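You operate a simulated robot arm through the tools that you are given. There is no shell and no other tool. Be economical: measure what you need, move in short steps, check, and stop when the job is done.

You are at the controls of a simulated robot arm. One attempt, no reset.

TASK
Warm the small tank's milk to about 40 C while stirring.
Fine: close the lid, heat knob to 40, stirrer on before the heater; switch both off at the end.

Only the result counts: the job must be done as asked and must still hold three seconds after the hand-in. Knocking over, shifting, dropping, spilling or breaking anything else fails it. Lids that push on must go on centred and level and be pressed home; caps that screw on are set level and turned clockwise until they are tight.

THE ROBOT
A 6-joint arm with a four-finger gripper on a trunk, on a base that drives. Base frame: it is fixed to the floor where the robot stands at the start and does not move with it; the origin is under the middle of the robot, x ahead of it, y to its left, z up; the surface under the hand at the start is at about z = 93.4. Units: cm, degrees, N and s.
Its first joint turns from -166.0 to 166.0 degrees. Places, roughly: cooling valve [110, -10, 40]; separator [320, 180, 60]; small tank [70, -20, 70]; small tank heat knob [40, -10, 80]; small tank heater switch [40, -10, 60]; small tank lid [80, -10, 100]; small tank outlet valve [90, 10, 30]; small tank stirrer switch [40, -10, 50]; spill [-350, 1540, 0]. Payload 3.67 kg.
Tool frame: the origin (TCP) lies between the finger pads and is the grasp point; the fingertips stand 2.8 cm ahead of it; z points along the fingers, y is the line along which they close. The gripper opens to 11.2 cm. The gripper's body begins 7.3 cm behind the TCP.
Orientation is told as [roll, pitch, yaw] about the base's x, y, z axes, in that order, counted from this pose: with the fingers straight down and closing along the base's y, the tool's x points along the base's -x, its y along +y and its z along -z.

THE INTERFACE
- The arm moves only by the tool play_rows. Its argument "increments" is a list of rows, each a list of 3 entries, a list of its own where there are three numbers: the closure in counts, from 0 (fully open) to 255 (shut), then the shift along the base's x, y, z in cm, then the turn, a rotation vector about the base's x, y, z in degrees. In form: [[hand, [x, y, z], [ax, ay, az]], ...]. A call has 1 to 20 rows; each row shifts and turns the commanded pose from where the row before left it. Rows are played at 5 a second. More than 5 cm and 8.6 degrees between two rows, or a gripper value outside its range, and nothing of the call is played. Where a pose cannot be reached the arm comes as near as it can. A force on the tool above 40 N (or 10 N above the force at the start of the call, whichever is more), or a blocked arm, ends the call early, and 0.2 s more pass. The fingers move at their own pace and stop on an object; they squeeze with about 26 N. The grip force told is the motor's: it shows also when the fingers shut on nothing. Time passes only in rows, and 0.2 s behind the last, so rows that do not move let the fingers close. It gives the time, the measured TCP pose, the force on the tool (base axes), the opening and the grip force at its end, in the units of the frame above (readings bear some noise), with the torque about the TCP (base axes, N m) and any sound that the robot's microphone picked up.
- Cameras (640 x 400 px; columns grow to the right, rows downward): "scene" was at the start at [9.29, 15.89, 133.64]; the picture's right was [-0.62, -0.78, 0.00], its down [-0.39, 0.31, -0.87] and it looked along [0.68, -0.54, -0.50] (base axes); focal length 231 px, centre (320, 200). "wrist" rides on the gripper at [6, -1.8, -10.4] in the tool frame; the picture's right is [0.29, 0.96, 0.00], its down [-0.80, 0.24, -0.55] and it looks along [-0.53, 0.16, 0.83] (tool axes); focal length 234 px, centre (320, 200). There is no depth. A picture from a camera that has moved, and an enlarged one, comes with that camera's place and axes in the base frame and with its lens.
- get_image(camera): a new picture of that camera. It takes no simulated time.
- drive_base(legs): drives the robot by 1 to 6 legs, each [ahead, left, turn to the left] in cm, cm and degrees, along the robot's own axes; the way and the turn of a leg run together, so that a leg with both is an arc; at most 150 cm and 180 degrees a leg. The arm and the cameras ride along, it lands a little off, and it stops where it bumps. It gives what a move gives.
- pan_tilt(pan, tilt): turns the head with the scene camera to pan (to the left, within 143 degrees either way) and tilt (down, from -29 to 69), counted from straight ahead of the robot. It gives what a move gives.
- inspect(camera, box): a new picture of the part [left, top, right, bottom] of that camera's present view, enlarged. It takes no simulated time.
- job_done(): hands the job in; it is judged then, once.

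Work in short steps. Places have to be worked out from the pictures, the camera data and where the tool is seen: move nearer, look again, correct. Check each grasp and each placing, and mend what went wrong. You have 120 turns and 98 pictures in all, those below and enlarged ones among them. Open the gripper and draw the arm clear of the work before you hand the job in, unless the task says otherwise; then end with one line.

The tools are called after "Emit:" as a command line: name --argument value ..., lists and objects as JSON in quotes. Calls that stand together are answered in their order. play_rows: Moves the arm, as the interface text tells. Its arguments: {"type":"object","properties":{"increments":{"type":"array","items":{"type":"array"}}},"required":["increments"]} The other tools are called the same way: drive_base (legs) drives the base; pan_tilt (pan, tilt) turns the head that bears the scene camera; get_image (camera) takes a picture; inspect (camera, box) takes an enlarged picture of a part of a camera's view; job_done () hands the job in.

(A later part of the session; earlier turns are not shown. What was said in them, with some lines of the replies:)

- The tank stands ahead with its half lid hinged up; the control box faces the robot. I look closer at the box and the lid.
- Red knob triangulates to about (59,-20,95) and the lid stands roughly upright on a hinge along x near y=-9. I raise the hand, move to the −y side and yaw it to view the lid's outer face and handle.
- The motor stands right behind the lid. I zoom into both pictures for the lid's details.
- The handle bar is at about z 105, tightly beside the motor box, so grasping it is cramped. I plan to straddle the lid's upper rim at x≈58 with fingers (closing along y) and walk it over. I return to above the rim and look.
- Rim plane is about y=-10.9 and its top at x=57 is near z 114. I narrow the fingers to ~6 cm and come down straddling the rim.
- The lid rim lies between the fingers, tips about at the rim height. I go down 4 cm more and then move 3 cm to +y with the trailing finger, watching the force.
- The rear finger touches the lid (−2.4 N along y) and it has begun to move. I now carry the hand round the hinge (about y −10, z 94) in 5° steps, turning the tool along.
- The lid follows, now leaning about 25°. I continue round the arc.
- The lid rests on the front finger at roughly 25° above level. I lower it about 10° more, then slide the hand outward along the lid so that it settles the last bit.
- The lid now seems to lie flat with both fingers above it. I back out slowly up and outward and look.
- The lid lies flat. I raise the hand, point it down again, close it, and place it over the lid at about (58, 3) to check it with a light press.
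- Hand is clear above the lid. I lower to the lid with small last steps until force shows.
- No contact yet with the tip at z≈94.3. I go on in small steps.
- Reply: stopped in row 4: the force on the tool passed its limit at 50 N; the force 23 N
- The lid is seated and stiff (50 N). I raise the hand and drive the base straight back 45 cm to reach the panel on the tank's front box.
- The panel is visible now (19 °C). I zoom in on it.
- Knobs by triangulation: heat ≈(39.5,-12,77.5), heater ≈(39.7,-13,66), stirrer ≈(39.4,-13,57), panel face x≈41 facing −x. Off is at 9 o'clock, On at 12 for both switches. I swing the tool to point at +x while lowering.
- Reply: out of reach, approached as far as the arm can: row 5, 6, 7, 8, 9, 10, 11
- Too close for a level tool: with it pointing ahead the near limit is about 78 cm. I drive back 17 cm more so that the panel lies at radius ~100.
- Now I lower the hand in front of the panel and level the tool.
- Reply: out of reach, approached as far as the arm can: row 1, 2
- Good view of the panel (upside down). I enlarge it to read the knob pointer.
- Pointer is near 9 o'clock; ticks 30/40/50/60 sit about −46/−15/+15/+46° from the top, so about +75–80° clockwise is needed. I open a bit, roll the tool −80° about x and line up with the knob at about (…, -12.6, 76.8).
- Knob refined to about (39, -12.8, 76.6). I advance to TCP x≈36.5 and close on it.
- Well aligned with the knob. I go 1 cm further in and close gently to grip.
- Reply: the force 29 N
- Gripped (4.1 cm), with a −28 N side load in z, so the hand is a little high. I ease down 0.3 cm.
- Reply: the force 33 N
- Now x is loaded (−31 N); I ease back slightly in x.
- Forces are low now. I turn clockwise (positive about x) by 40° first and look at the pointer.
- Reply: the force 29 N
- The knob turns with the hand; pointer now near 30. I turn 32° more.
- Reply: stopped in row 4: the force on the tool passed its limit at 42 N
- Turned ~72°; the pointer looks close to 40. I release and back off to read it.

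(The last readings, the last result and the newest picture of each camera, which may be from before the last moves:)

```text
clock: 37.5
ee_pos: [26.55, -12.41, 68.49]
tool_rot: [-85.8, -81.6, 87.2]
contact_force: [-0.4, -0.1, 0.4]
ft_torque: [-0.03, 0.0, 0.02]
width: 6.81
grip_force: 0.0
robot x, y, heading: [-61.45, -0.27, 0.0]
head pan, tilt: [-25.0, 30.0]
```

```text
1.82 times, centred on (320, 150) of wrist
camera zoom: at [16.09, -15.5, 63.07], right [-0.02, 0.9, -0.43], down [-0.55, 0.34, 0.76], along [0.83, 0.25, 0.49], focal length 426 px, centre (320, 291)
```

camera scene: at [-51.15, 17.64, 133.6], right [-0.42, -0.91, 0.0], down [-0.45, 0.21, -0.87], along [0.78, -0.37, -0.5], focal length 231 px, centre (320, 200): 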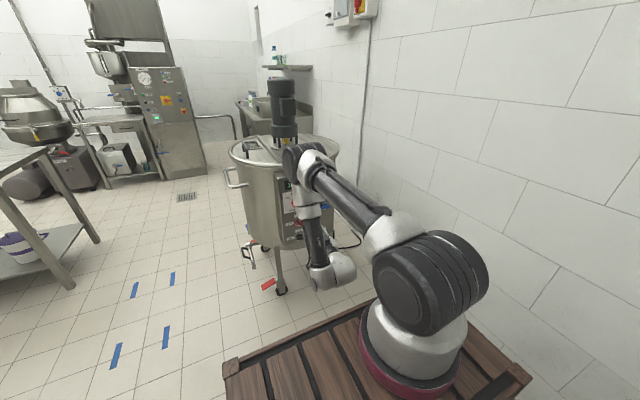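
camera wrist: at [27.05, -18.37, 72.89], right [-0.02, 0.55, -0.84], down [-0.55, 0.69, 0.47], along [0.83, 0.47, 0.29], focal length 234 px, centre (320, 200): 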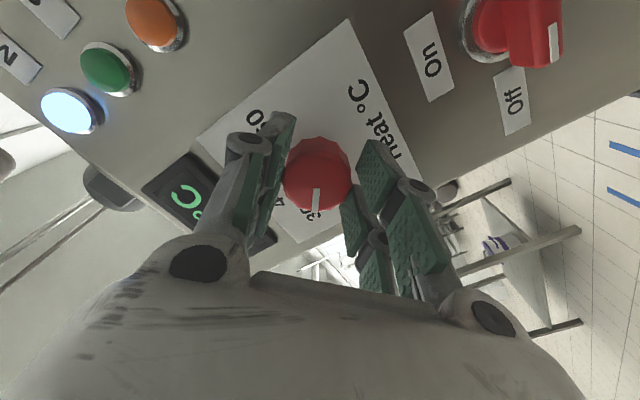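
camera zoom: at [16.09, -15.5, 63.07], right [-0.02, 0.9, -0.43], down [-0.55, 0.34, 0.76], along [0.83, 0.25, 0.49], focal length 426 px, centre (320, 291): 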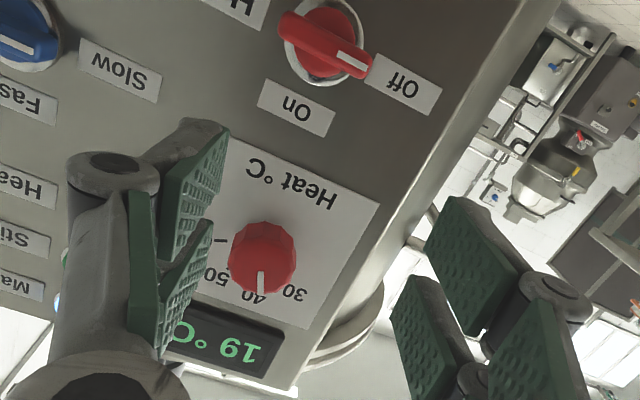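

The pointer seems to fall a bit short of 40 but parallax confuses it. I tilt the tool down 30° so the camera looks square at the panel.

Emit:
play_rows --increments '[[100, [0, 0, 2], [8, 0, 0]], [100, [0, 0, 2], [0, 8, 0]], [100, [0, 0, 2], [0, 8, 0]], [100, [0, 0, 1.5], [0, 8, 0]], [100, [0, 0, 0], [0, 7, 0]]]'

Emit:
get_image --camera "wrist"

Emit:
inspect --camera "wrist" --box '[240, 120, 400, 280]'

```text
clock: 38.7
ee_pos: [26.52, -12.65, 76.25]
tool_rot: [0.6, -58.4, 0.9]
contact_force: [0.9, -1.3, 0.1]
ft_torque: [-0.04, -0.03, 0.0]
width: 6.82
grip_force: 0.0
robot x, y, heading: [-61.66, -0.09, -0.2]
head pan, tilt: [-25.0, 30.0]
```

```text
59 pictures are left
camera wrist: at [14.58, -14.83, 76.66], right [-0.17, 0.96, -0.24], down [-0.06, 0.23, 0.97], along [0.98, 0.18, 0.02], focal length 234 px, centre (320, 200)
```

wrist: 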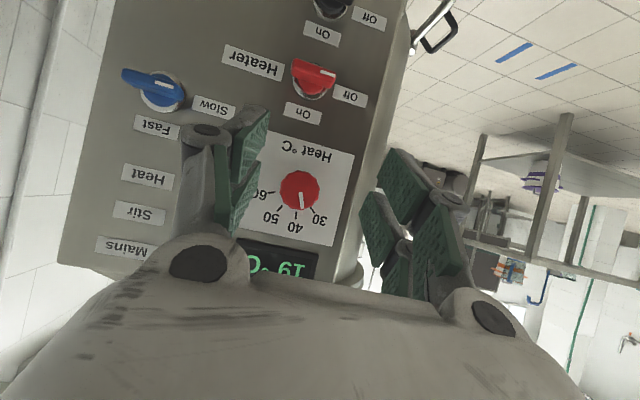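

```text
2.50 times, centred on (320, 200) of wrist
camera zoom: at [14.58, -14.83, 76.66], right [-0.17, 0.96, -0.24], down [-0.06, 0.23, 0.97], along [0.98, 0.18, 0.02], focal length 585 px, centre (320, 200)
```

zoom: 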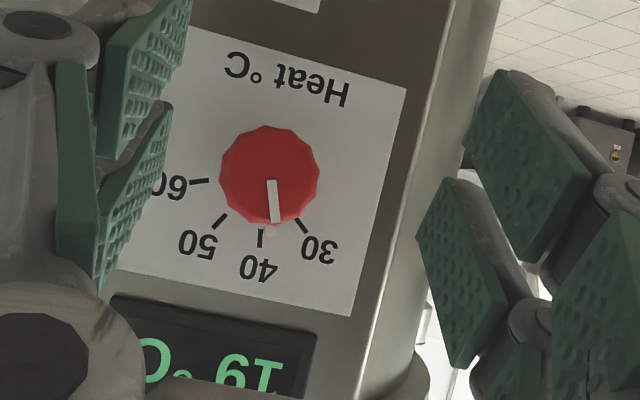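

Square view: pointer is about 9° short of the 40 tick (spacing ~40° per 10 °C). I level the tool, regrip and turn 9° more.

Emit:
play_rows --increments '[[100, [0, 0, 0], [0, -8, 0]], [100, [0, 0, 0], [0, -8, 0]], [100, [0, 0, 0], [0, -8, 0]], [100, [2, -0.2, 0.2], [0, -7.5, 0]], [100, [4, 0, 0], [0, 0, 0]], [100, [3, 0, 0], [0, 0, 0]], [100, [1, 0, 0], [0, 0, 0]], [100, [0.9, 0, 0], [0, 0, 0]], [180, [0, 0, 0], [0, 0, 0]], [255, [0, 0, 0], [0, 0, 0]], [255, [0, 0, 0], [0, 0, 0]]]'

```text
clock: 41.2
ee_pos: [37.28, -12.49, 76.46]
tool_rot: [-85.3, -89.5, 87.1]
contact_force: [-2.0, 3.4, 0.3]
ft_torque: [0.0, -0.19, 0.21]
width: 3.99
grip_force: 45.2
robot x, y, heading: [-61.44, -0.1, -0.1]
head pan, tilt: [-25.0, 30.0]
stopped in row 11: the force on the tool passed its limit at 42 N (the readings are from after the stop); the commanded pose is now the measured one
```

Gripped at 4.0 cm with low residual force. I turn 9°, release and back off to the square view.

Emit:
play_rows --increments '[[255, [0, 0, 0], [4.5, 0, 0]], [255, [0, 0, 0], [4.5, 0, 0]], [255, [0, 0, 0], [0, 0, 0]]]'

Emit:
play_rows --increments '[[100, [0, 0, 0], [0, 0, 0]], [100, [0, 0, 0], [0, 0, 0]], [100, [-3, 0, 0], [0, 0, 0]], [100, [-4, 0, 0], [-4.5, 0, 0]], [100, [-4, 0, 0], [-4.5, 0, 0]], [100, [0, 0, 0], [0, 8, 0]], [100, [0, 0, 0], [0, 8, 0]], [100, [0, 0, 0], [0, 8, 0]], [100, [0, 0, 0], [0, 7, 0]]]'

Emit:
inspect --camera "wrist" --box '[240, 120, 400, 280]'

```text
clock: 42.0
ee_pos: [37.3, -12.42, 76.48]
tool_rot: [91.0, -81.6, -89.2]
contact_force: [7.8, 8.0, -5.9]
ft_torque: [0.0, 0.28, -0.28]
width: 3.95
grip_force: 45.2
robot x, y, heading: [-61.58, -0.11, 0.1]
head pan, tilt: [-25.0, 30.0]
```

```text
clock: 44.0
ee_pos: [26.3, -12.55, 76.48]
tool_rot: [1.0, -58.9, 1.0]
contact_force: [0.4, -0.9, -0.6]
ft_torque: [0.01, 0.02, -0.01]
width: 6.82
grip_force: 0.0
robot x, y, heading: [-61.44, 0.0, -0.0]
head pan, tilt: [-25.0, 30.0]
```

```text
2.50 times, centred on (320, 200) of wrist
camera zoom: at [14.36, -14.84, 76.83], right [-0.18, 0.95, -0.24], down [-0.07, 0.23, 0.97], along [0.98, 0.19, 0.02], focal length 585 px, centre (320, 200)
```

zoom: 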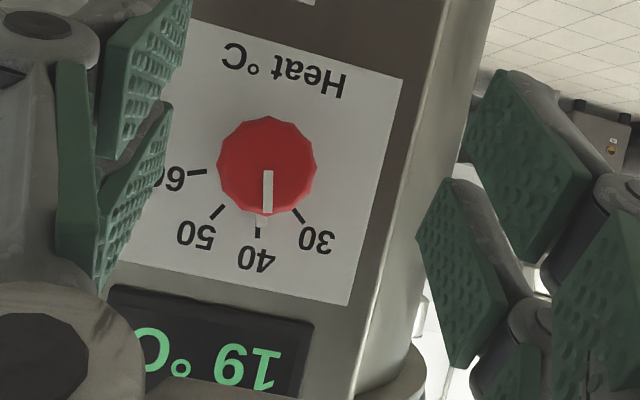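

Pointer now sits on the 40 tick within a couple of degrees. Next the stirrer: I level the tool, roll it −90° (fingers closing along z), and go in front of the stirrer switch at about (…, -13.9, 56.5).

Emit:
play_rows --increments '[[150, [0, 0, -1], [0, -8, 0]], [150, [0, 0, -1], [0, -8, 0]], [150, [0, 0, -1], [0, -8, 0]], [150, [0, 0, -1], [0, -7.1, 0]], [150, [0, 0, -1.5], [-8.5, 0, 0]], [150, [0, 0, -1.5], [-8.5, 0, 0]], [150, [0, 0, -1.5], [-8.5, 0, 0]], [150, [0, -0.3, -1.5], [-8.5, 0, 0]], [150, [0, -0.3, -2], [-8.5, 0, 0]], [150, [0, -0.3, -2], [-8.5, 0, 0]], [150, [0, -0.3, -2], [-8.5, 0, 0]], [150, [0, -0.2, -2], [-8.5, 0, 0]], [150, [0, 0, -2], [-8.5, 0, 0]], [150, [0, 0, 0], [-8.5, 0, 0]], [150, [0, 0, 0], [-7, 0, 0]]]'

Emit:
get_image --camera "wrist"

Emit:
get_image --camera "scene"

```text
clock: 47.2
ee_pos: [26.31, -13.86, 56.44]
tool_rot: [-88.2, 2.7, 90.0]
contact_force: [-0.2, 0.4, 0.5]
ft_torque: [-0.03, 0.01, 0.0]
width: 4.66
grip_force: 0.0
robot x, y, heading: [-61.54, -0.42, 0.2]
head pan, tilt: [-25.0, 30.0]
```

```text
56 pictures are left
camera wrist: at [16.03, -19.94, 58.92], right [-0.03, -0.33, -0.94], down [-0.56, 0.79, -0.26], along [0.83, 0.52, -0.21], focal length 234 px, centre (320, 200)
```

wrist: 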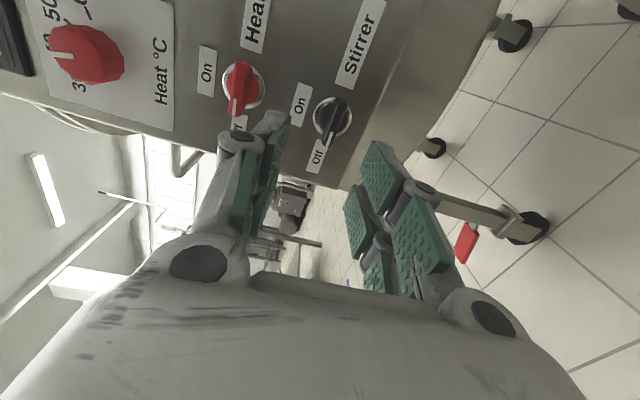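

```text
55 pictures are left
camera scene: at [-51.21, 17.73, 133.59], right [-0.42, -0.91, 0.0], down [-0.45, 0.21, -0.87], along [0.79, -0.36, -0.5], focal length 231 px, centre (320, 200)
```

scene: 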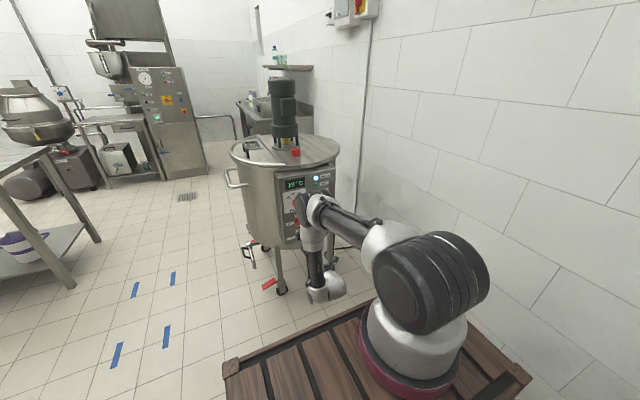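

Stirrer wing is horizontal (Off). I estimate it at (39.5, -14.3, 55.9); I approach to x≈33 and look again.

Emit:
play_rows --increments '[[150, [3, -0.2, -0.3], [0, 0, 0]], [150, [3, -0.2, -0.2], [2, 0, 0]], [150, [1, 0, 0], [0, 0, 0]]]'

Emit:
get_image --camera "wrist"

```text
clock: 48.0
ee_pos: [33.47, -14.46, 55.93]
tool_rot: [-88.1, 0.5, 90.1]
contact_force: [0.2, -0.4, 0.2]
ft_torque: [0.0, 0.01, -0.03]
width: 4.62
grip_force: 0.1
robot x, y, heading: [-61.65, -0.14, 0.1]
head pan, tilt: [-25.0, 30.0]
```

```text
54 pictures are left
camera wrist: at [23.2, -20.61, 58.22], right [-0.03, -0.3, -0.95], down [-0.56, 0.79, -0.23], along [0.83, 0.53, -0.19], focal length 234 px, centre (320, 200)
```

wrist: 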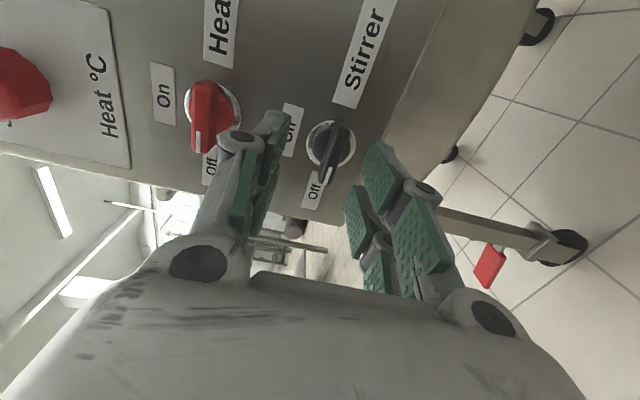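

Relative to the hand the wing sits ~0.9 cm lower. I correct and move in to x≈36.5, then look.

Emit:
play_rows --increments '[[150, [0, -0.2, -0.8], [0, 0, 0]], [150, [1.5, 0, 0], [0, 0, 0]], [150, [1.5, 0, 0], [0, 0, 0]]]'

Emit:
get_image --camera "wrist"

```text
clock: 48.8
ee_pos: [36.48, -14.49, 55.06]
tool_rot: [-88.1, 0.5, 90.1]
contact_force: [0.0, -0.1, 0.3]
ft_torque: [-0.02, 0.05, -0.03]
width: 4.63
grip_force: 0.2
robot x, y, heading: [-61.86, -0.1, -0.1]
head pan, tilt: [-25.0, 30.0]
```

```text
53 pictures are left
camera wrist: at [26.15, -20.62, 57.34], right [-0.03, -0.3, -0.95], down [-0.56, 0.79, -0.23], along [0.83, 0.53, -0.19], focal length 234 px, centre (320, 200)
```

wrist: 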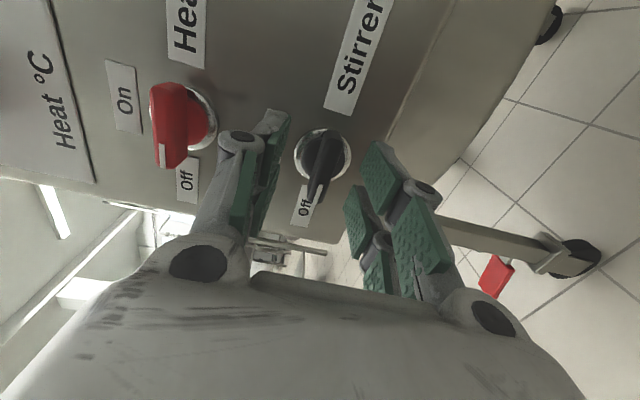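

Wing is centred between the fingers. I advance 1 cm and close.

Emit:
play_rows --increments '[[150, [0.5, 0, 0], [0, 0, 0]], [150, [0.5, 0, 0], [0, 0, 0]], [190, [0, 0, 0], [0, 0, 0]], [255, [0, 0, 0], [0, 0, 0]], [255, [0, 0, 0], [0, 0, 0]]]'

Emit:
get_image --camera "wrist"

```text
clock: 50.0
ee_pos: [37.21, -14.64, 54.58]
tool_rot: [-87.5, 0.4, 90.2]
contact_force: [19.7, -2.1, -17.2]
ft_torque: [0.6, 0.26, -0.37]
width: 1.22
grip_force: 44.6
robot x, y, heading: [-61.72, -0.11, 0.1]
head pan, tilt: [-25.0, 30.0]
stopped in row 5: the force on the tool passed its limit at 41 N (the readings are from after the stop); the commanded pose is now the measured one
```

```text
52 pictures are left
camera wrist: at [26.98, -20.74, 57.02], right [-0.04, -0.3, -0.95], down [-0.57, 0.79, -0.22], along [0.82, 0.53, -0.2], focal length 234 px, centre (320, 200)
```

wrist: 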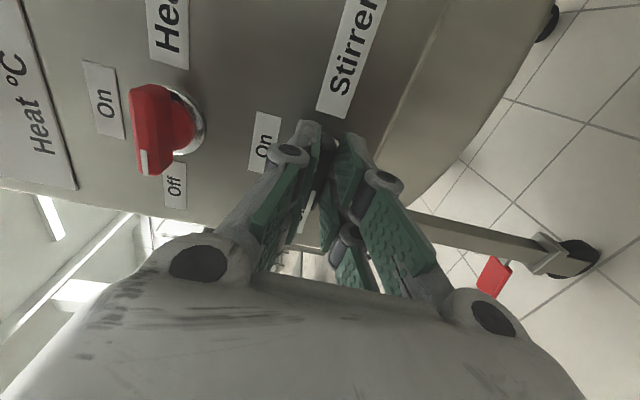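

Gripped (1.2 cm). I ease down a bit and turn +45° clockwise, watching force.

Emit:
play_rows --increments '[[255, [0.1, 0, -0.1], [0, 0, 0]], [255, [0, 0, 0], [8, 0, 0]], [255, [0, 0, 0], [8, 0, 0]], [255, [0, 0, 0], [8, 0, 0]], [255, [0, 0, 0], [8, 0, 0]], [255, [0, 0, 0], [8, 0, 0]]]'

Emit:
get_image --camera "wrist"

```text
clock: 51.2
ee_pos: [37.28, -14.62, 54.29]
tool_rot: [-87.1, -28.0, 89.9]
contact_force: [20.3, -0.6, -16.8]
ft_torque: [-0.07, 0.34, -0.5]
width: 1.21
grip_force: 45.1
robot x, y, heading: [-61.92, 0.25, 0.2]
head pan, tilt: [-25.0, 30.0]
stopped in row 5: the force on the tool passed its limit at 42 N (the readings are from after the stop); the commanded pose is now the measured one
```

```text
51 pictures are left
camera wrist: at [26.95, -21.06, 53.64], right [-0.05, 0.19, -0.98], down [-0.56, 0.81, 0.19], along [0.83, 0.56, 0.07], focal length 234 px, centre (320, 200)
```

wrist: 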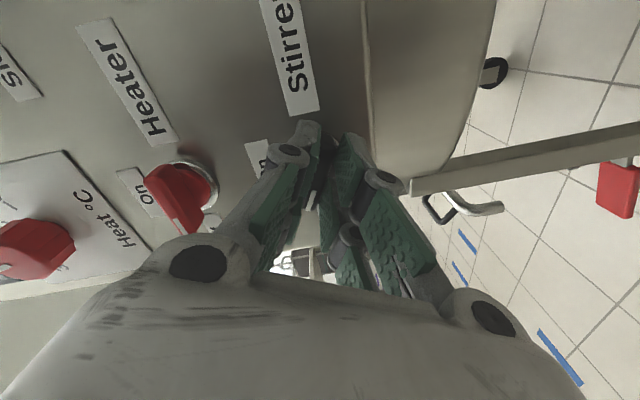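

28° done; force builds along +x/−z, so I follow with the hand slightly and continue turning.

Emit:
play_rows --increments '[[255, [0.15, 0, -0.15], [0, 0, 0]], [255, [0, 0, -0.05], [8, 0, 0]], [255, [0, 0.05, -0.05], [8, 0, 0]], [255, [0, 0.05, 0], [8, 0, 0]], [255, [0, 0.05, 0], [8, 0, 0]]]'

```text
clock: 52.4
ee_pos: [37.24, -14.41, 53.91]
tool_rot: [-86.6, -60.0, 89.4]
contact_force: [-28.2, 9.6, -11.0]
ft_torque: [-0.12, -0.49, 0.52]
width: 1.21
grip_force: 45.3
robot x, y, heading: [-61.28, -0.43, 0.4]
head pan, tilt: [-25.0, 30.0]
```

Emit:
play_rows --increments '[[255, [-0.15, 0.1, 0], [0, 0, 0]], [255, [0, 0.05, 0], [8, 0, 0]], [255, [0, 0.05, 0], [8, 0, 0]], [255, [0, 0.05, 0], [8, 0, 0]], [255, [0, 0, 0], [6, 0, 0]]]'

Emit:
get_image --camera "wrist"

Emit:
inspect --camera "scene" --box '[230, 150, 360, 280]'

```text
clock: 53.6
ee_pos: [37.16, -13.99, 53.97]
tool_rot: [20.7, -89.7, -18.0]
contact_force: [4.0, 7.2, -34.8]
ft_torque: [-0.32, 1.13, -0.04]
width: 1.23
grip_force: 44.9
robot x, y, heading: [-61.53, 0.35, 0.2]
head pan, tilt: [-25.0, 30.0]
```

```text
50 pictures are left
camera wrist: at [26.93, -16.46, 48.17], right [-0.05, 0.96, -0.29], down [-0.56, 0.21, 0.8], along [0.83, 0.2, 0.53], focal length 234 px, centre (320, 200)
```

wrist: 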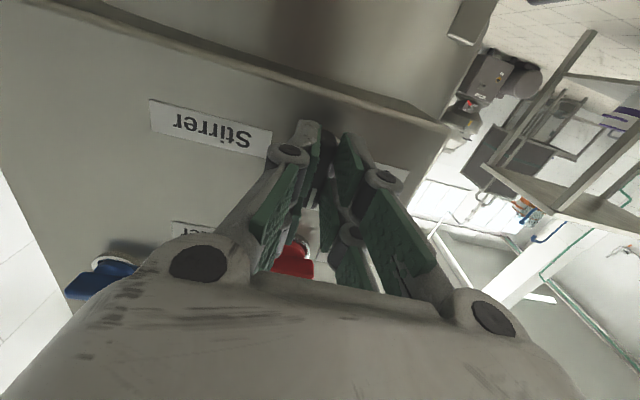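

```text
3.08 times, centred on (295, 215) of scene
camera zoom: at [-51.02, 17.72, 133.58], right [-0.42, -0.91, 0.0], down [-0.45, 0.21, -0.87], along [0.78, -0.36, -0.5], focal length 711 px, centre (397, 154)
```

zoom: 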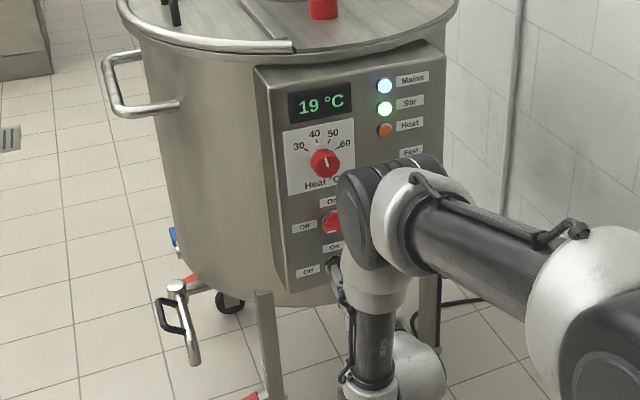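

The Stir lamp is lit. I release, back off, and move up to the heater switch with the roll back to −90°.

Emit:
play_rows --increments '[[180, [0, 0, -0.1], [0, 0, 0]], [150, [0, 0, 0], [0, 0, 0]], [150, [0, 0, 0], [0, 0, 0]], [150, [-2, 0, 0], [0, 0, 0]], [150, [-4, 0, 0], [0, 0, 0]], [150, [-3, 0, 0.5], [-8.5, 0, 0]], [150, [0, 0, 1], [-8.5, 0, 0]], [150, [0, 0, 1], [-8.5, 0, 0]], [150, [0, 0, 1], [-8.5, 0, 0]], [150, [0, 0, 1], [-8.5, 0, 0]], [150, [0, 0, 1], [-8.5, 0, 0]], [150, [0, 0, 1], [-8.5, 0, 0]], [150, [0, 0, 1], [-8.5, 0, 0]], [150, [0, 0, 1], [-8.5, 0, 0]], [150, [0, 0, 1], [-8.5, 0, 0]], [150, [0, 0, 0.5], [-5, 0, 0]], [150, [4, -0.3, 0], [0, 0, 0]]]'

Emit:
get_image --camera "wrist"

```text
clock: 57.2
ee_pos: [32.26, -14.52, 64.12]
tool_rot: [-87.3, 0.1, 89.8]
contact_force: [0.3, 0.3, 0.2]
ft_torque: [-0.01, -0.03, 0.01]
width: 4.62
grip_force: 0.1
robot x, y, heading: [-61.47, 0.03, 0.2]
head pan, tilt: [-25.0, 30.0]
```

```text
48 pictures are left
camera wrist: at [21.88, -20.64, 66.53], right [-0.05, -0.29, -0.96], down [-0.56, 0.8, -0.21], along [0.82, 0.53, -0.2], focal length 234 px, centre (320, 200)
```

wrist: 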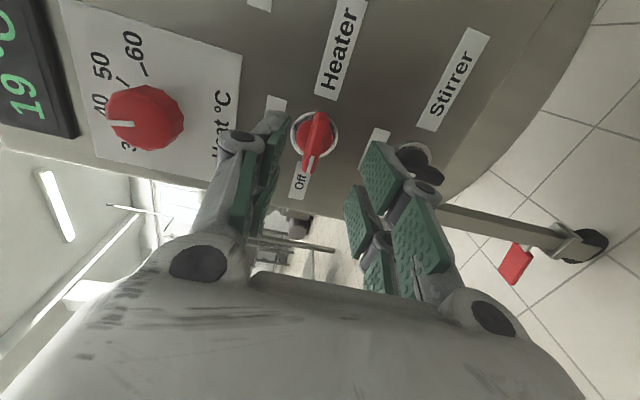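

Aligned with the heater wing (it projects onto the tool axis). I move in to x≈37.2 and close.

Emit:
play_rows --increments '[[150, [2, -0.05, -0.1], [0, 0, 0]], [150, [2, 0, 0], [0, 0, 0]], [150, [0.6, 0, 0], [0, 0, 0]], [150, [0.4, 0, 0], [0, 0, 0]], [190, [0, 0, 0], [0, 0, 0]], [230, [0, 0, 0], [0, 0, 0]], [255, [0, 0, 0], [0, 0, 0]], [255, [0, 0, 0], [0, 0, 0]]]'

Emit:
get_image --camera "wrist"

```text
clock: 59.0
ee_pos: [37.15, -14.67, 64.13]
tool_rot: [-87.6, 0.1, 89.9]
contact_force: [1.5, -0.7, 15.8]
ft_torque: [0.12, -0.59, -0.09]
width: 1.21
grip_force: 44.9
robot x, y, heading: [-61.44, -0.14, -0.1]
head pan, tilt: [-25.0, 30.0]
```

```text
47 pictures are left
camera wrist: at [26.87, -20.74, 66.44], right [-0.04, -0.29, -0.96], down [-0.56, 0.8, -0.22], along [0.83, 0.53, -0.2], focal length 234 px, centre (320, 200)
```

wrist: 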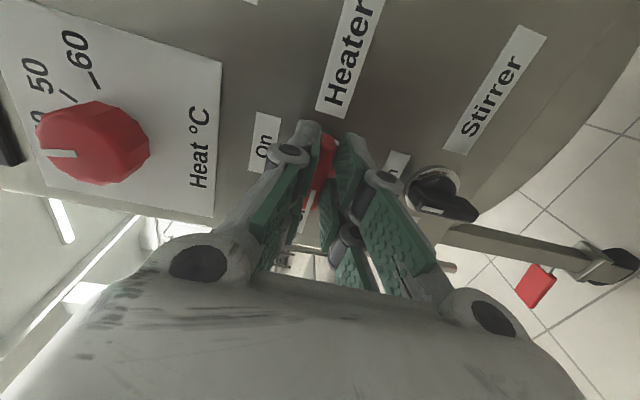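

Gripped. I turn +48° then the rest.

Emit:
play_rows --increments '[[255, [0, 0, 0.1], [0, 0, 0]], [255, [0, 0, 0], [8, 0, 0]], [255, [0, 0, 0], [8, 0, 0]], [255, [0, 0, 0], [8, 0, 0]], [255, [0, 0, 0], [8, 0, 0]], [255, [0, 0.1, 0], [8, 0, 0]], [255, [0, 0.1, 0], [8, 0, 0]]]'

```text
clock: 60.6
ee_pos: [37.11, -14.44, 63.72]
tool_rot: [-86.6, -48.2, 89.3]
contact_force: [13.5, -9.4, -35.3]
ft_torque: [-0.2, 0.76, -0.28]
width: 1.25
grip_force: 45.1
robot x, y, heading: [-61.72, 0.35, 0.0]
head pan, tilt: [-25.0, 30.0]
```

Hand is loaded −35 N in z; I follow down and continue.

Emit:
play_rows --increments '[[255, [0.05, 0, -0.25], [0, 0, 0]], [255, [0, 0, -0.1], [0, 0, 0]], [255, [0, 0, 0], [8, 0, 0]], [255, [0, 0.05, 0], [8, 0, 0]], [255, [0, 0.05, 0], [8, 0, 0]]]'

```text
clock: 61.8
ee_pos: [37.01, -14.23, 63.38]
tool_rot: [-86.1, -72.1, 88.8]
contact_force: [-28.0, -6.8, -25.4]
ft_torque: [-0.05, 0.72, -0.3]
width: 1.2
grip_force: 45.3
robot x, y, heading: [-61.25, -0.08, 0.1]
head pan, tilt: [-25.0, 30.0]
```

Emit:
play_rows --increments '[[255, [-0.15, 0, -0.2], [0, 0, 0]], [255, [0, 0, -0.1], [8, 0, 0]], [255, [0, 0.05, 0], [8, 0, 0]], [255, [0, 0, 0], [3, 0, 0]]]'

Emit:
inspect --camera "scene" --box '[230, 150, 360, 280]'

```text
clock: 62.8
ee_pos: [37.15, -14.03, 63.43]
tool_rot: [89.5, -88.9, -86.6]
contact_force: [-19.8, 3.4, -14.1]
ft_torque: [-1.53, -0.1, -0.06]
width: 1.21
grip_force: 45.4
robot x, y, heading: [-61.34, -0.06, 0.2]
head pan, tilt: [-25.0, 30.0]
```

```text
3.08 times, centred on (295, 215) of scene
camera zoom: at [-51.17, 17.74, 133.59], right [-0.42, -0.91, 0.0], down [-0.45, 0.21, -0.87], along [0.79, -0.36, -0.5], focal length 711 px, centre (397, 154)
```

zoom: 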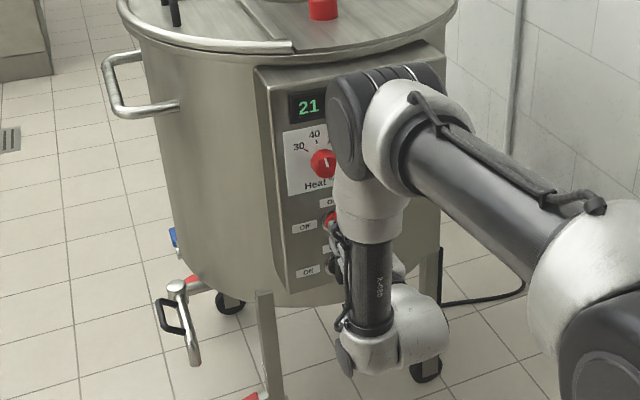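

Heating has begun (21 °C). I keep hold of the heater wing, ease the torque and wait a few seconds to learn the heating rate.

Emit:
play_rows --increments '[[255, [-0.1, 0, -0.1], [-2, 0, 0]], [255, [0, 0, 0], [0, 0, 0]], [255, [0, 0, 0], [0, 0, 0]], [255, [0, 0, 0], [0, 0, 0]], [255, [0, 0, 0], [0, 0, 0]], [255, [0, 0, 0], [0, 0, 0]], [255, [0, 0, 0], [0, 0, 0]], [255, [0, 0, 0], [0, 0, 0]], [255, [0, 0, 0], [0, 0, 0]], [255, [0, 0, 0], [0, 0, 0]]]'

Emit:
inspect --camera "scene" --box '[270, 160, 340, 240]'

```text
clock: 65.0
ee_pos: [37.17, -14.09, 63.48]
tool_rot: [-93.0, -89.0, 95.7]
contact_force: [29.5, 4.7, 15.8]
ft_torque: [0.05, -0.37, -0.07]
width: 1.23
grip_force: 45.0
robot x, y, heading: [-61.51, 0.16, 0.3]
head pan, tilt: [-25.0, 30.0]
```

```text
5.00 times, centred on (305, 200) of scene
camera zoom: at [-51.17, 17.75, 133.59], right [-0.42, -0.91, 0.0], down [-0.45, 0.21, -0.87], along [0.79, -0.36, -0.5], focal length 1156 px, centre (395, 200)
```

zoom: 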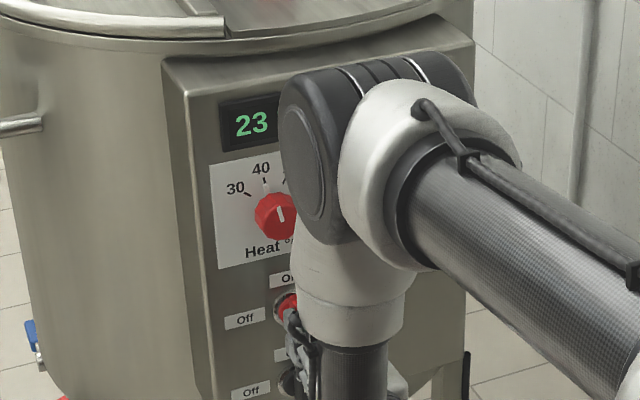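

About 1 °C per second. I keep holding and wait with forces eased.

Emit:
play_rows --increments '[[255, [0.1, 0, 0.05], [0, 0, 0]], [255, [0, 0, 0], [0, 0, 0]], [255, [0, 0, 0], [0, 0, 0]], [255, [0, 0, 0], [0, 0, 0]], [255, [0, 0, 0], [0, 0, 0]], [255, [0, 0, 0], [0, 0, 0]], [255, [0, 0, 0], [0, 0, 0]], [255, [0, 0, 0], [0, 0, 0]], [255, [0, 0, 0], [0, 0, 0]], [255, [0, 0, 0], [0, 0, 0]], [255, [0, 0, 0], [0, 0, 0]], [255, [0, 0, 0], [0, 0, 0]], [255, [0, 0, 0], [0, 0, 0]], [255, [0, 0, 0], [0, 0, 0]], [255, [0, 0, 0], [0, 0, 0]], [255, [0, 0, 0], [0, 0, 0]], [255, [0, 0, 0], [0, 0, 0]], [255, [0, 0, 0], [0, 0, 0]], [255, [0, 0, 0], [0, 0, 0]], [255, [0, 0, 0], [0, 0, 0]]]'

Emit:
play_rows --increments '[[255, [0, 0, 0], [0, 0, 0]], [255, [0, 0, 0], [0, 0, 0]], [255, [0, 0, 0], [0, 0, 0]], [255, [0, 0, 0], [0, 0, 0]], [255, [0, 0, 0], [0, 0, 0]], [255, [0, 0, 0], [0, 0, 0]], [255, [0, 0, 0], [0, 0, 0]], [255, [0, 0, 0], [0, 0, 0]], [255, [0, 0, 0], [0, 0, 0]], [255, [0, 0, 0], [0, 0, 0]], [255, [0, 0, 0], [0, 0, 0]], [255, [0, 0, 0], [0, 0, 0]], [255, [0, 0, 0], [0, 0, 0]], [255, [0, 0, 0], [0, 0, 0]], [255, [0, 0, 0], [0, 0, 0]]]'

Emit:
inspect --camera "scene" --box '[270, 160, 340, 240]'

```text
clock: 69.2
ee_pos: [37.15, -14.08, 63.31]
tool_rot: [-85.5, -89.0, 88.2]
contact_force: [17.1, 17.5, 19.9]
ft_torque: [-0.04, -0.49, 0.22]
width: 1.21
grip_force: 45.2
robot x, y, heading: [-61.81, -0.17, 0.2]
head pan, tilt: [-25.0, 30.0]
```

```text
clock: 72.4
ee_pos: [37.15, -14.09, 63.44]
tool_rot: [-85.2, -89.0, 87.9]
contact_force: [15.6, 18.4, 19.1]
ft_torque: [-0.09, -0.49, 0.28]
width: 1.22
grip_force: 45.5
robot x, y, heading: [-61.08, 0.08, 0.1]
head pan, tilt: [-25.0, 30.0]
```

```text
5.00 times, centred on (305, 200) of scene
camera zoom: at [-51.23, 17.78, 133.59], right [-0.42, -0.91, 0.0], down [-0.45, 0.21, -0.87], along [0.79, -0.36, -0.5], focal length 1156 px, centre (395, 200)
```

zoom: 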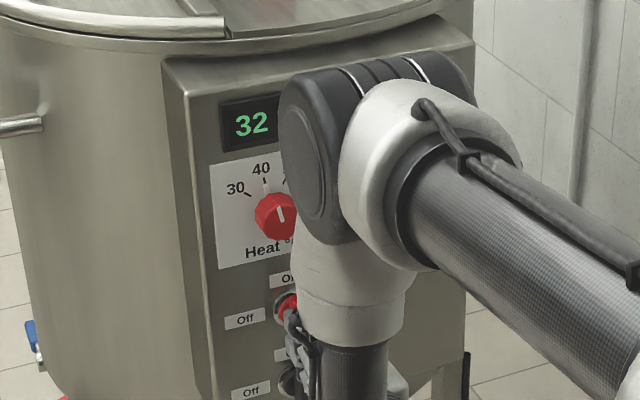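

32 °C at 72.4 s, ~1.2 °C/s. I wait 5 s more.

Emit:
play_rows --increments '[[255, [0, 0, 0], [0, 0, 0]], [255, [0, 0, 0], [0, 0, 0]], [255, [0, 0, 0], [0, 0, 0]], [255, [0, 0, 0], [0, 0, 0]], [255, [0, 0, 0], [0, 0, 0]], [255, [0, 0, 0], [0, 0, 0]], [255, [0, 0, 0], [0, 0, 0]], [255, [0, 0, 0], [0, 0, 0]], [255, [0, 0, 0], [0, 0, 0]], [255, [0, 0, 0], [0, 0, 0]], [255, [0, 0, 0], [0, 0, 0]], [255, [0, 0, 0], [0, 0, 0]], [255, [0, 0, 0], [0, 0, 0]], [255, [0, 0, 0], [0, 0, 0]], [255, [0, 0, 0], [0, 0, 0]], [255, [0, 0, 0], [0, 0, 0]], [255, [0, 0, 0], [0, 0, 0]], [255, [0, 0, 0], [0, 0, 0]], [255, [0, 0, 0], [0, 0, 0]], [255, [0, 0, 0], [0, 0, 0]]]'

Emit:
inspect --camera "scene" --box '[270, 160, 340, 240]'

```text
clock: 76.6
ee_pos: [37.11, -14.04, 63.32]
tool_rot: [-85.0, -89.0, 87.8]
contact_force: [11.9, 19.5, 17.6]
ft_torque: [-0.09, -0.44, 0.31]
width: 1.22
grip_force: 44.8
robot x, y, heading: [-61.49, 0.15, 0.1]
head pan, tilt: [-25.0, 30.0]
```

```text
5.00 times, centred on (305, 200) of scene
camera zoom: at [-51.23, 17.79, 133.59], right [-0.42, -0.91, 0.0], down [-0.45, 0.21, -0.87], along [0.79, -0.36, -0.5], focal length 1156 px, centre (395, 200)
```

zoom: 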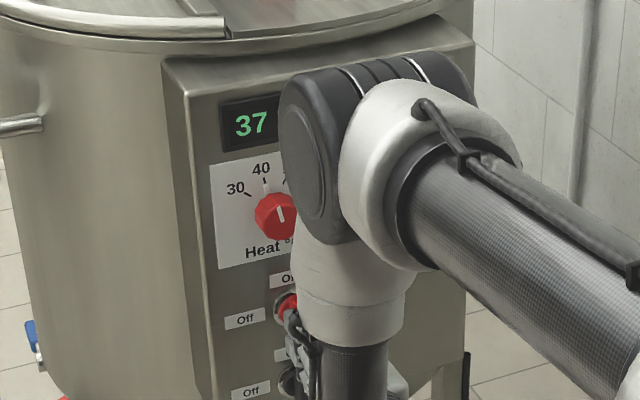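

37 °C. I wait 1.8 s more and check.

Emit:
play_rows --increments '[[255, [0, 0, 0], [0, 0, 0]], [255, [0, 0, 0], [0, 0, 0]], [255, [0, 0, 0], [0, 0, 0]], [255, [0, 0, 0], [0, 0, 0]], [255, [0, 0, 0], [0, 0, 0]], [255, [0, 0, 0], [0, 0, 0]], [255, [0, 0, 0], [0, 0, 0]], [255, [0, 0, 0], [0, 0, 0]]]'

Emit:
inspect --camera "scene" --box '[270, 160, 340, 240]'

```text
clock: 78.4
ee_pos: [37.11, -14.03, 63.49]
tool_rot: [-84.9, -89.0, 87.6]
contact_force: [11.3, 20.3, 17.7]
ft_torque: [-0.08, -0.43, 0.28]
width: 1.18
grip_force: 45.4
robot x, y, heading: [-61.81, -0.05, 0.1]
head pan, tilt: [-25.0, 30.0]
```

```text
5.00 times, centred on (305, 200) of scene
camera zoom: at [-51.23, 17.79, 133.59], right [-0.42, -0.91, 0.0], down [-0.45, 0.21, -0.87], along [0.79, -0.36, -0.5], focal length 1156 px, centre (395, 200)
```

zoom: 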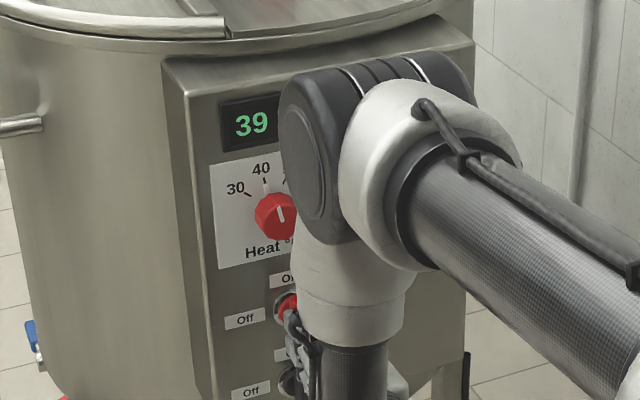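

39 °C: I begin turning the heater off (−x rotation), reversing the path.

Emit:
play_rows --increments '[[255, [0.05, 0.05, 0.05], [-8, 0, 0]], [255, [0, -0.05, 0.05], [-8, 0, 0]], [255, [0, -0.05, 0.05], [-8, 0, 0]], [255, [0, -0.05, 0.05], [-8, 0, 0]], [255, [0, -0.05, 0.05], [-8, 0, 0]], [255, [0, -0.05, 0.05], [-8, 0, 0]]]'

```text
clock: 79.8
ee_pos: [37.09, -14.52, 63.65]
tool_rot: [-87.1, -40.8, 89.7]
contact_force: [-8.2, 10.3, 9.2]
ft_torque: [0.03, 0.48, -0.68]
width: 1.21
grip_force: 45.3
robot x, y, heading: [-61.31, 0.03, 0.1]
head pan, tilt: [-25.0, 30.0]
```

Emit:
play_rows --increments '[[255, [0, -0.05, 0.05], [-8, 0, 0]], [255, [0, -0.05, 0.1], [-8, 0, 0]], [255, [0, 0, 0.1], [-8, 0, 0]], [255, [0, 0, 0.1], [-8, 0, 0]], [255, [0, 0, 0.05], [-8, 0, 0]], [255, [0, 0, 0], [-2, 0, 0]]]'

Emit:
inspect --camera "scene" --box '[230, 150, 360, 280]'

Emit:
get_image --camera "wrist"

```text
clock: 81.2
ee_pos: [37.1, -14.55, 64.06]
tool_rot: [-87.4, 1.0, 89.8]
contact_force: [-19.2, 2.5, 7.3]
ft_torque: [1.49, -0.31, 0.64]
width: 1.23
grip_force: 44.9
robot x, y, heading: [-61.51, -0.4, -0.1]
head pan, tilt: [-25.0, 30.0]
```

```text
3.08 times, centred on (295, 215) of scene
camera zoom: at [-51.27, 17.72, 133.6], right [-0.42, -0.91, 0.0], down [-0.45, 0.21, -0.87], along [0.79, -0.36, -0.5], focal length 711 px, centre (397, 154)
```

zoom: 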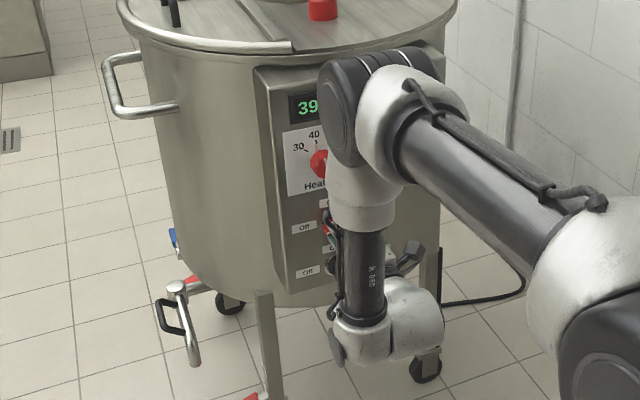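

```text
40 pictures are left
camera wrist: at [26.78, -20.58, 66.6], right [-0.04, -0.3, -0.95], down [-0.56, 0.79, -0.23], along [0.83, 0.52, -0.21], focal length 234 px, centre (320, 200)
```

wrist: 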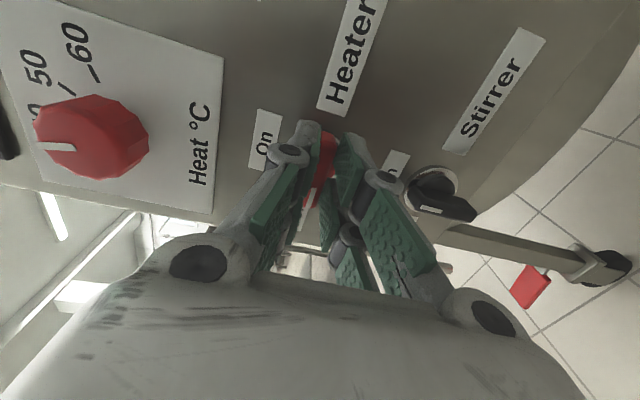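

Heater wing is back at Off; display 39 °C. I release, back off, roll to 0 and go in front of the stirrer switch (wing upright) at (…, -14.0, 54.0).

Emit:
play_rows --increments '[[255, [0, 0, 0], [2, 0, 0]], [170, [0, 0, 0], [0, 0, 0]], [150, [0, 0, 0], [0, 0, 0]], [150, [-2, 0, 0], [0, 0, 0]], [150, [-4, 0, 0], [0, 0, 0]], [150, [-3, 0, -0.5], [8.5, 0, 0]], [150, [0, 0, -1], [8.5, 0, 0]], [150, [0, 0, -1], [8.5, 0, 0]], [150, [0, 0.1, -1], [8.5, 0, 0]], [150, [0, 0.1, -1], [8.5, 0, 0]], [150, [0, 0.1, -1], [8.5, 0, 0]], [150, [0, 0.1, -1], [8.5, 0, 0]], [150, [0, 0.1, -1], [8.5, 0, 0]], [150, [0, 0, -1], [8.5, 0, 0]], [150, [0, 0, -1], [8.5, 0, 0]], [150, [0, 0, -0.6], [3.5, 0, 0]], [150, [4, 0, 0], [0, 0, 0]]]'

Emit:
get_image --camera "wrist"

Emit:
inspect --camera "scene" --box '[230, 150, 360, 280]'

```text
clock: 84.8
ee_pos: [32.4, -13.9, 53.99]
tool_rot: [-73.6, -89.6, 76.3]
contact_force: [-0.1, -0.7, -0.2]
ft_torque: [0.0, -0.02, 0.01]
width: 4.61
grip_force: 0.0
robot x, y, heading: [-61.53, 0.13, 0.4]
head pan, tilt: [-25.0, 30.0]
```

```text
39 pictures are left
camera wrist: at [22.11, -16.27, 48.11], right [-0.04, 0.95, -0.29], down [-0.56, 0.22, 0.8], along [0.83, 0.2, 0.53], focal length 234 px, centre (320, 200)
```

wrist: 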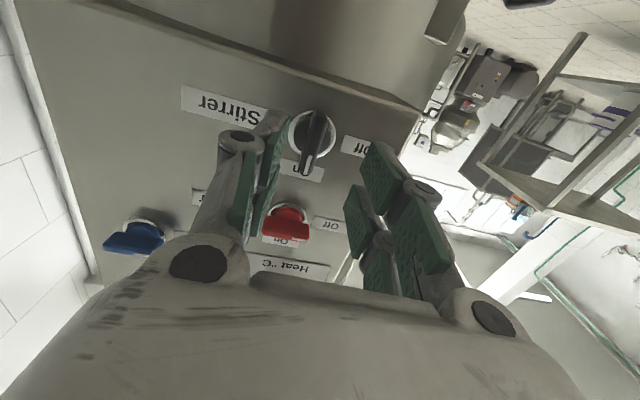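

```text
3.08 times, centred on (295, 215) of scene
camera zoom: at [-51.18, 17.72, 133.6], right [-0.42, -0.91, 0.0], down [-0.45, 0.21, -0.87], along [0.79, -0.36, -0.5], focal length 711 px, centre (397, 154)
```

zoom: 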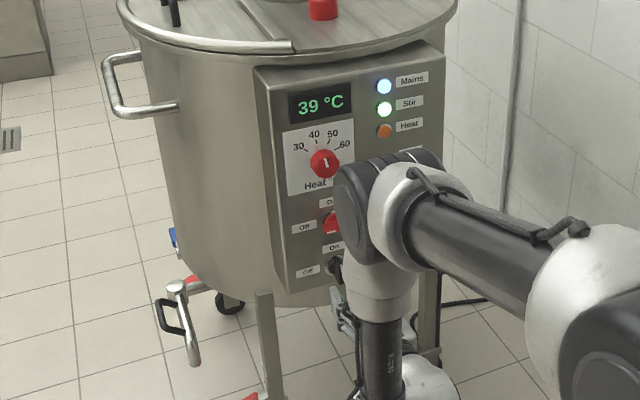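

Stir lamp on, Heat lamp off, 39 °C. Wing is centred; I advance and grip it.

Emit:
play_rows --increments '[[150, [2, -0.15, -0.1], [0, 0, 0]], [150, [1.7, 0, 0], [0, 0, 0]], [150, [0.6, 0, 0], [0, 0, 0]], [150, [0.4, 0, 0], [0, 0, 0]], [190, [0, 0, 0], [0, 0, 0]], [230, [0, 0, 0], [0, 0, 0]], [255, [0, 0, 0], [0, 0, 0]], [255, [0, 0, 0], [0, 0, 0]]]'

```text
clock: 86.6
ee_pos: [37.0, -14.12, 53.84]
tool_rot: [-75.0, -89.5, 77.6]
contact_force: [1.7, 0.3, -2.0]
ft_torque: [-0.02, -0.4, -0.06]
width: 1.19
grip_force: 45.2
robot x, y, heading: [-61.32, 0.15, 0.0]
head pan, tilt: [-25.0, 30.0]
```

Gripped with little load. I turn −48° first.

Emit:
play_rows --increments '[[255, [0, -0.05, 0], [-8, 0, 0]], [255, [0, -0.05, 0.05], [-8, 0, 0]], [255, [0, -0.05, 0.05], [-8, 0, 0]], [255, [0, -0.05, 0.05], [-8, 0, 0]], [255, [0, -0.05, 0.05], [-8, 0, 0]], [255, [0, -0.05, 0.05], [-8, 0, 0]]]'

```text
clock: 88.0
ee_pos: [36.98, -14.47, 54.14]
tool_rot: [-87.2, -41.5, 89.9]
contact_force: [21.2, -6.1, -5.9]
ft_torque: [0.01, 0.19, -0.29]
width: 1.2
grip_force: 44.9
robot x, y, heading: [-61.3, -0.01, 0.2]
head pan, tilt: [-25.0, 30.0]
```

Emit:
play_rows --increments '[[255, [0.1, -0.05, 0], [-8, 0, 0]], [255, [0, -0.05, 0.05], [-8, 0, 0]], [255, [0, 0, 0.05], [-8, 0, 0]], [255, [0, 0, 0.05], [-8, 0, 0]], [255, [0, 0, 0.05], [-8, 0, 0]], [255, [0, 0, 0], [-3, 0, 0]]]'

Emit:
inspect --camera "scene" --box '[230, 150, 360, 280]'

```text
clock: 89.4
ee_pos: [36.95, -14.56, 54.7]
tool_rot: [-87.5, 1.4, 90.0]
contact_force: [-10.3, 3.1, 31.2]
ft_torque: [2.11, -0.83, 0.23]
width: 1.21
grip_force: 45.1
robot x, y, heading: [-61.3, -0.05, -0.0]
head pan, tilt: [-25.0, 30.0]
```

```text
3.08 times, centred on (295, 215) of scene
camera zoom: at [-51.35, 17.75, 133.61], right [-0.42, -0.91, 0.0], down [-0.45, 0.21, -0.87], along [0.79, -0.36, -0.5], focal length 711 px, centre (397, 154)
```

zoom: 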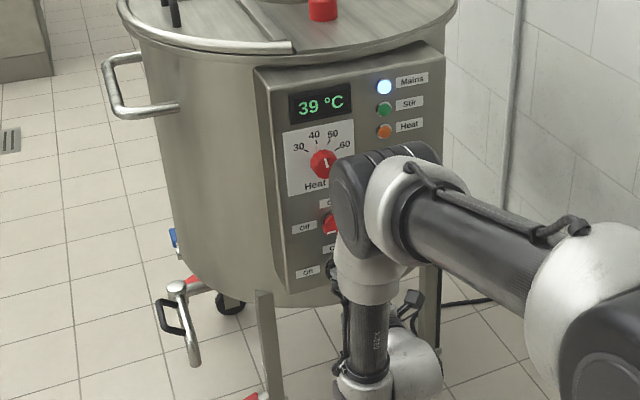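

Stir lamp is off. I ease the turn, release, and draw the hand back and clear.

Emit:
play_rows --increments '[[255, [0, 0, 0], [3, 0, 0]], [170, [0, 0, 0], [0, 0, 0]], [150, [0, 0, 0], [0, 0, 0]], [150, [-2, 0, 0], [0, 0, 0]], [150, [-4, 0, 0], [0, 0, 0]], [100, [-4, 0, 0], [0, 0, 0]], [50, [-2, 0, 2], [0, 0, 0]], [0, [0, 0, 3], [0, 0, 0]], [0, [0, 0, 0], [0, 0, 0]]]'

Emit:
get_image --camera "wrist"

Emit:
get_image --camera "scene"

```text
clock: 91.4
ee_pos: [25.05, -14.56, 59.48]
tool_rot: [-87.4, -1.6, 89.9]
contact_force: [-0.3, -0.4, -0.2]
ft_torque: [-0.03, -0.02, -0.02]
width: 11.21
grip_force: 0.1
robot x, y, heading: [-61.54, 0.15, -0.1]
head pan, tilt: [-25.0, 30.0]
```

```text
36 pictures are left
camera wrist: at [14.67, -20.65, 61.72], right [-0.05, -0.26, -0.96], down [-0.56, 0.8, -0.19], along [0.83, 0.53, -0.18], focal length 234 px, centre (320, 200)
```

wrist: 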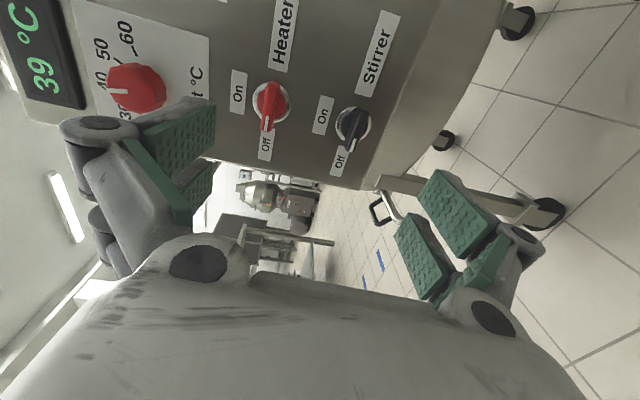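

```text
35 pictures are left
camera scene: at [-51.19, 17.72, 133.6], right [-0.42, -0.91, 0.0], down [-0.45, 0.21, -0.87], along [0.79, -0.36, -0.5], focal length 231 px, centre (320, 200)
```

scene: 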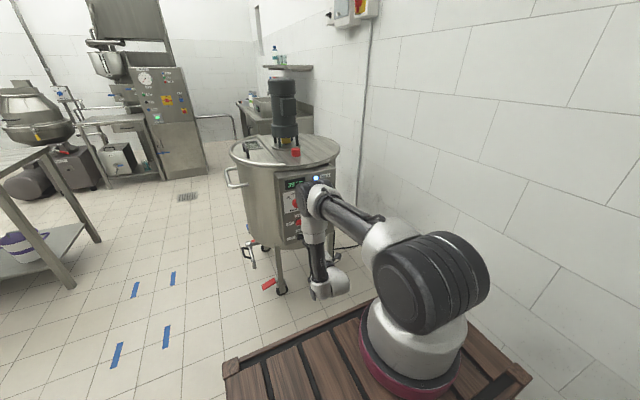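

Both switches are at Off with their lamps out. The lid is flat, the knob is at 40, the display reads 39 °C, and the hand is open and clear, so I hand in.

Emit:
job_done

```text
The job is handed in.
```

The small tank's milk is warmed to 39 °C on the display, about the 40 asked: lid closed, knob at 40, stirrer on before the heater, and both now off.
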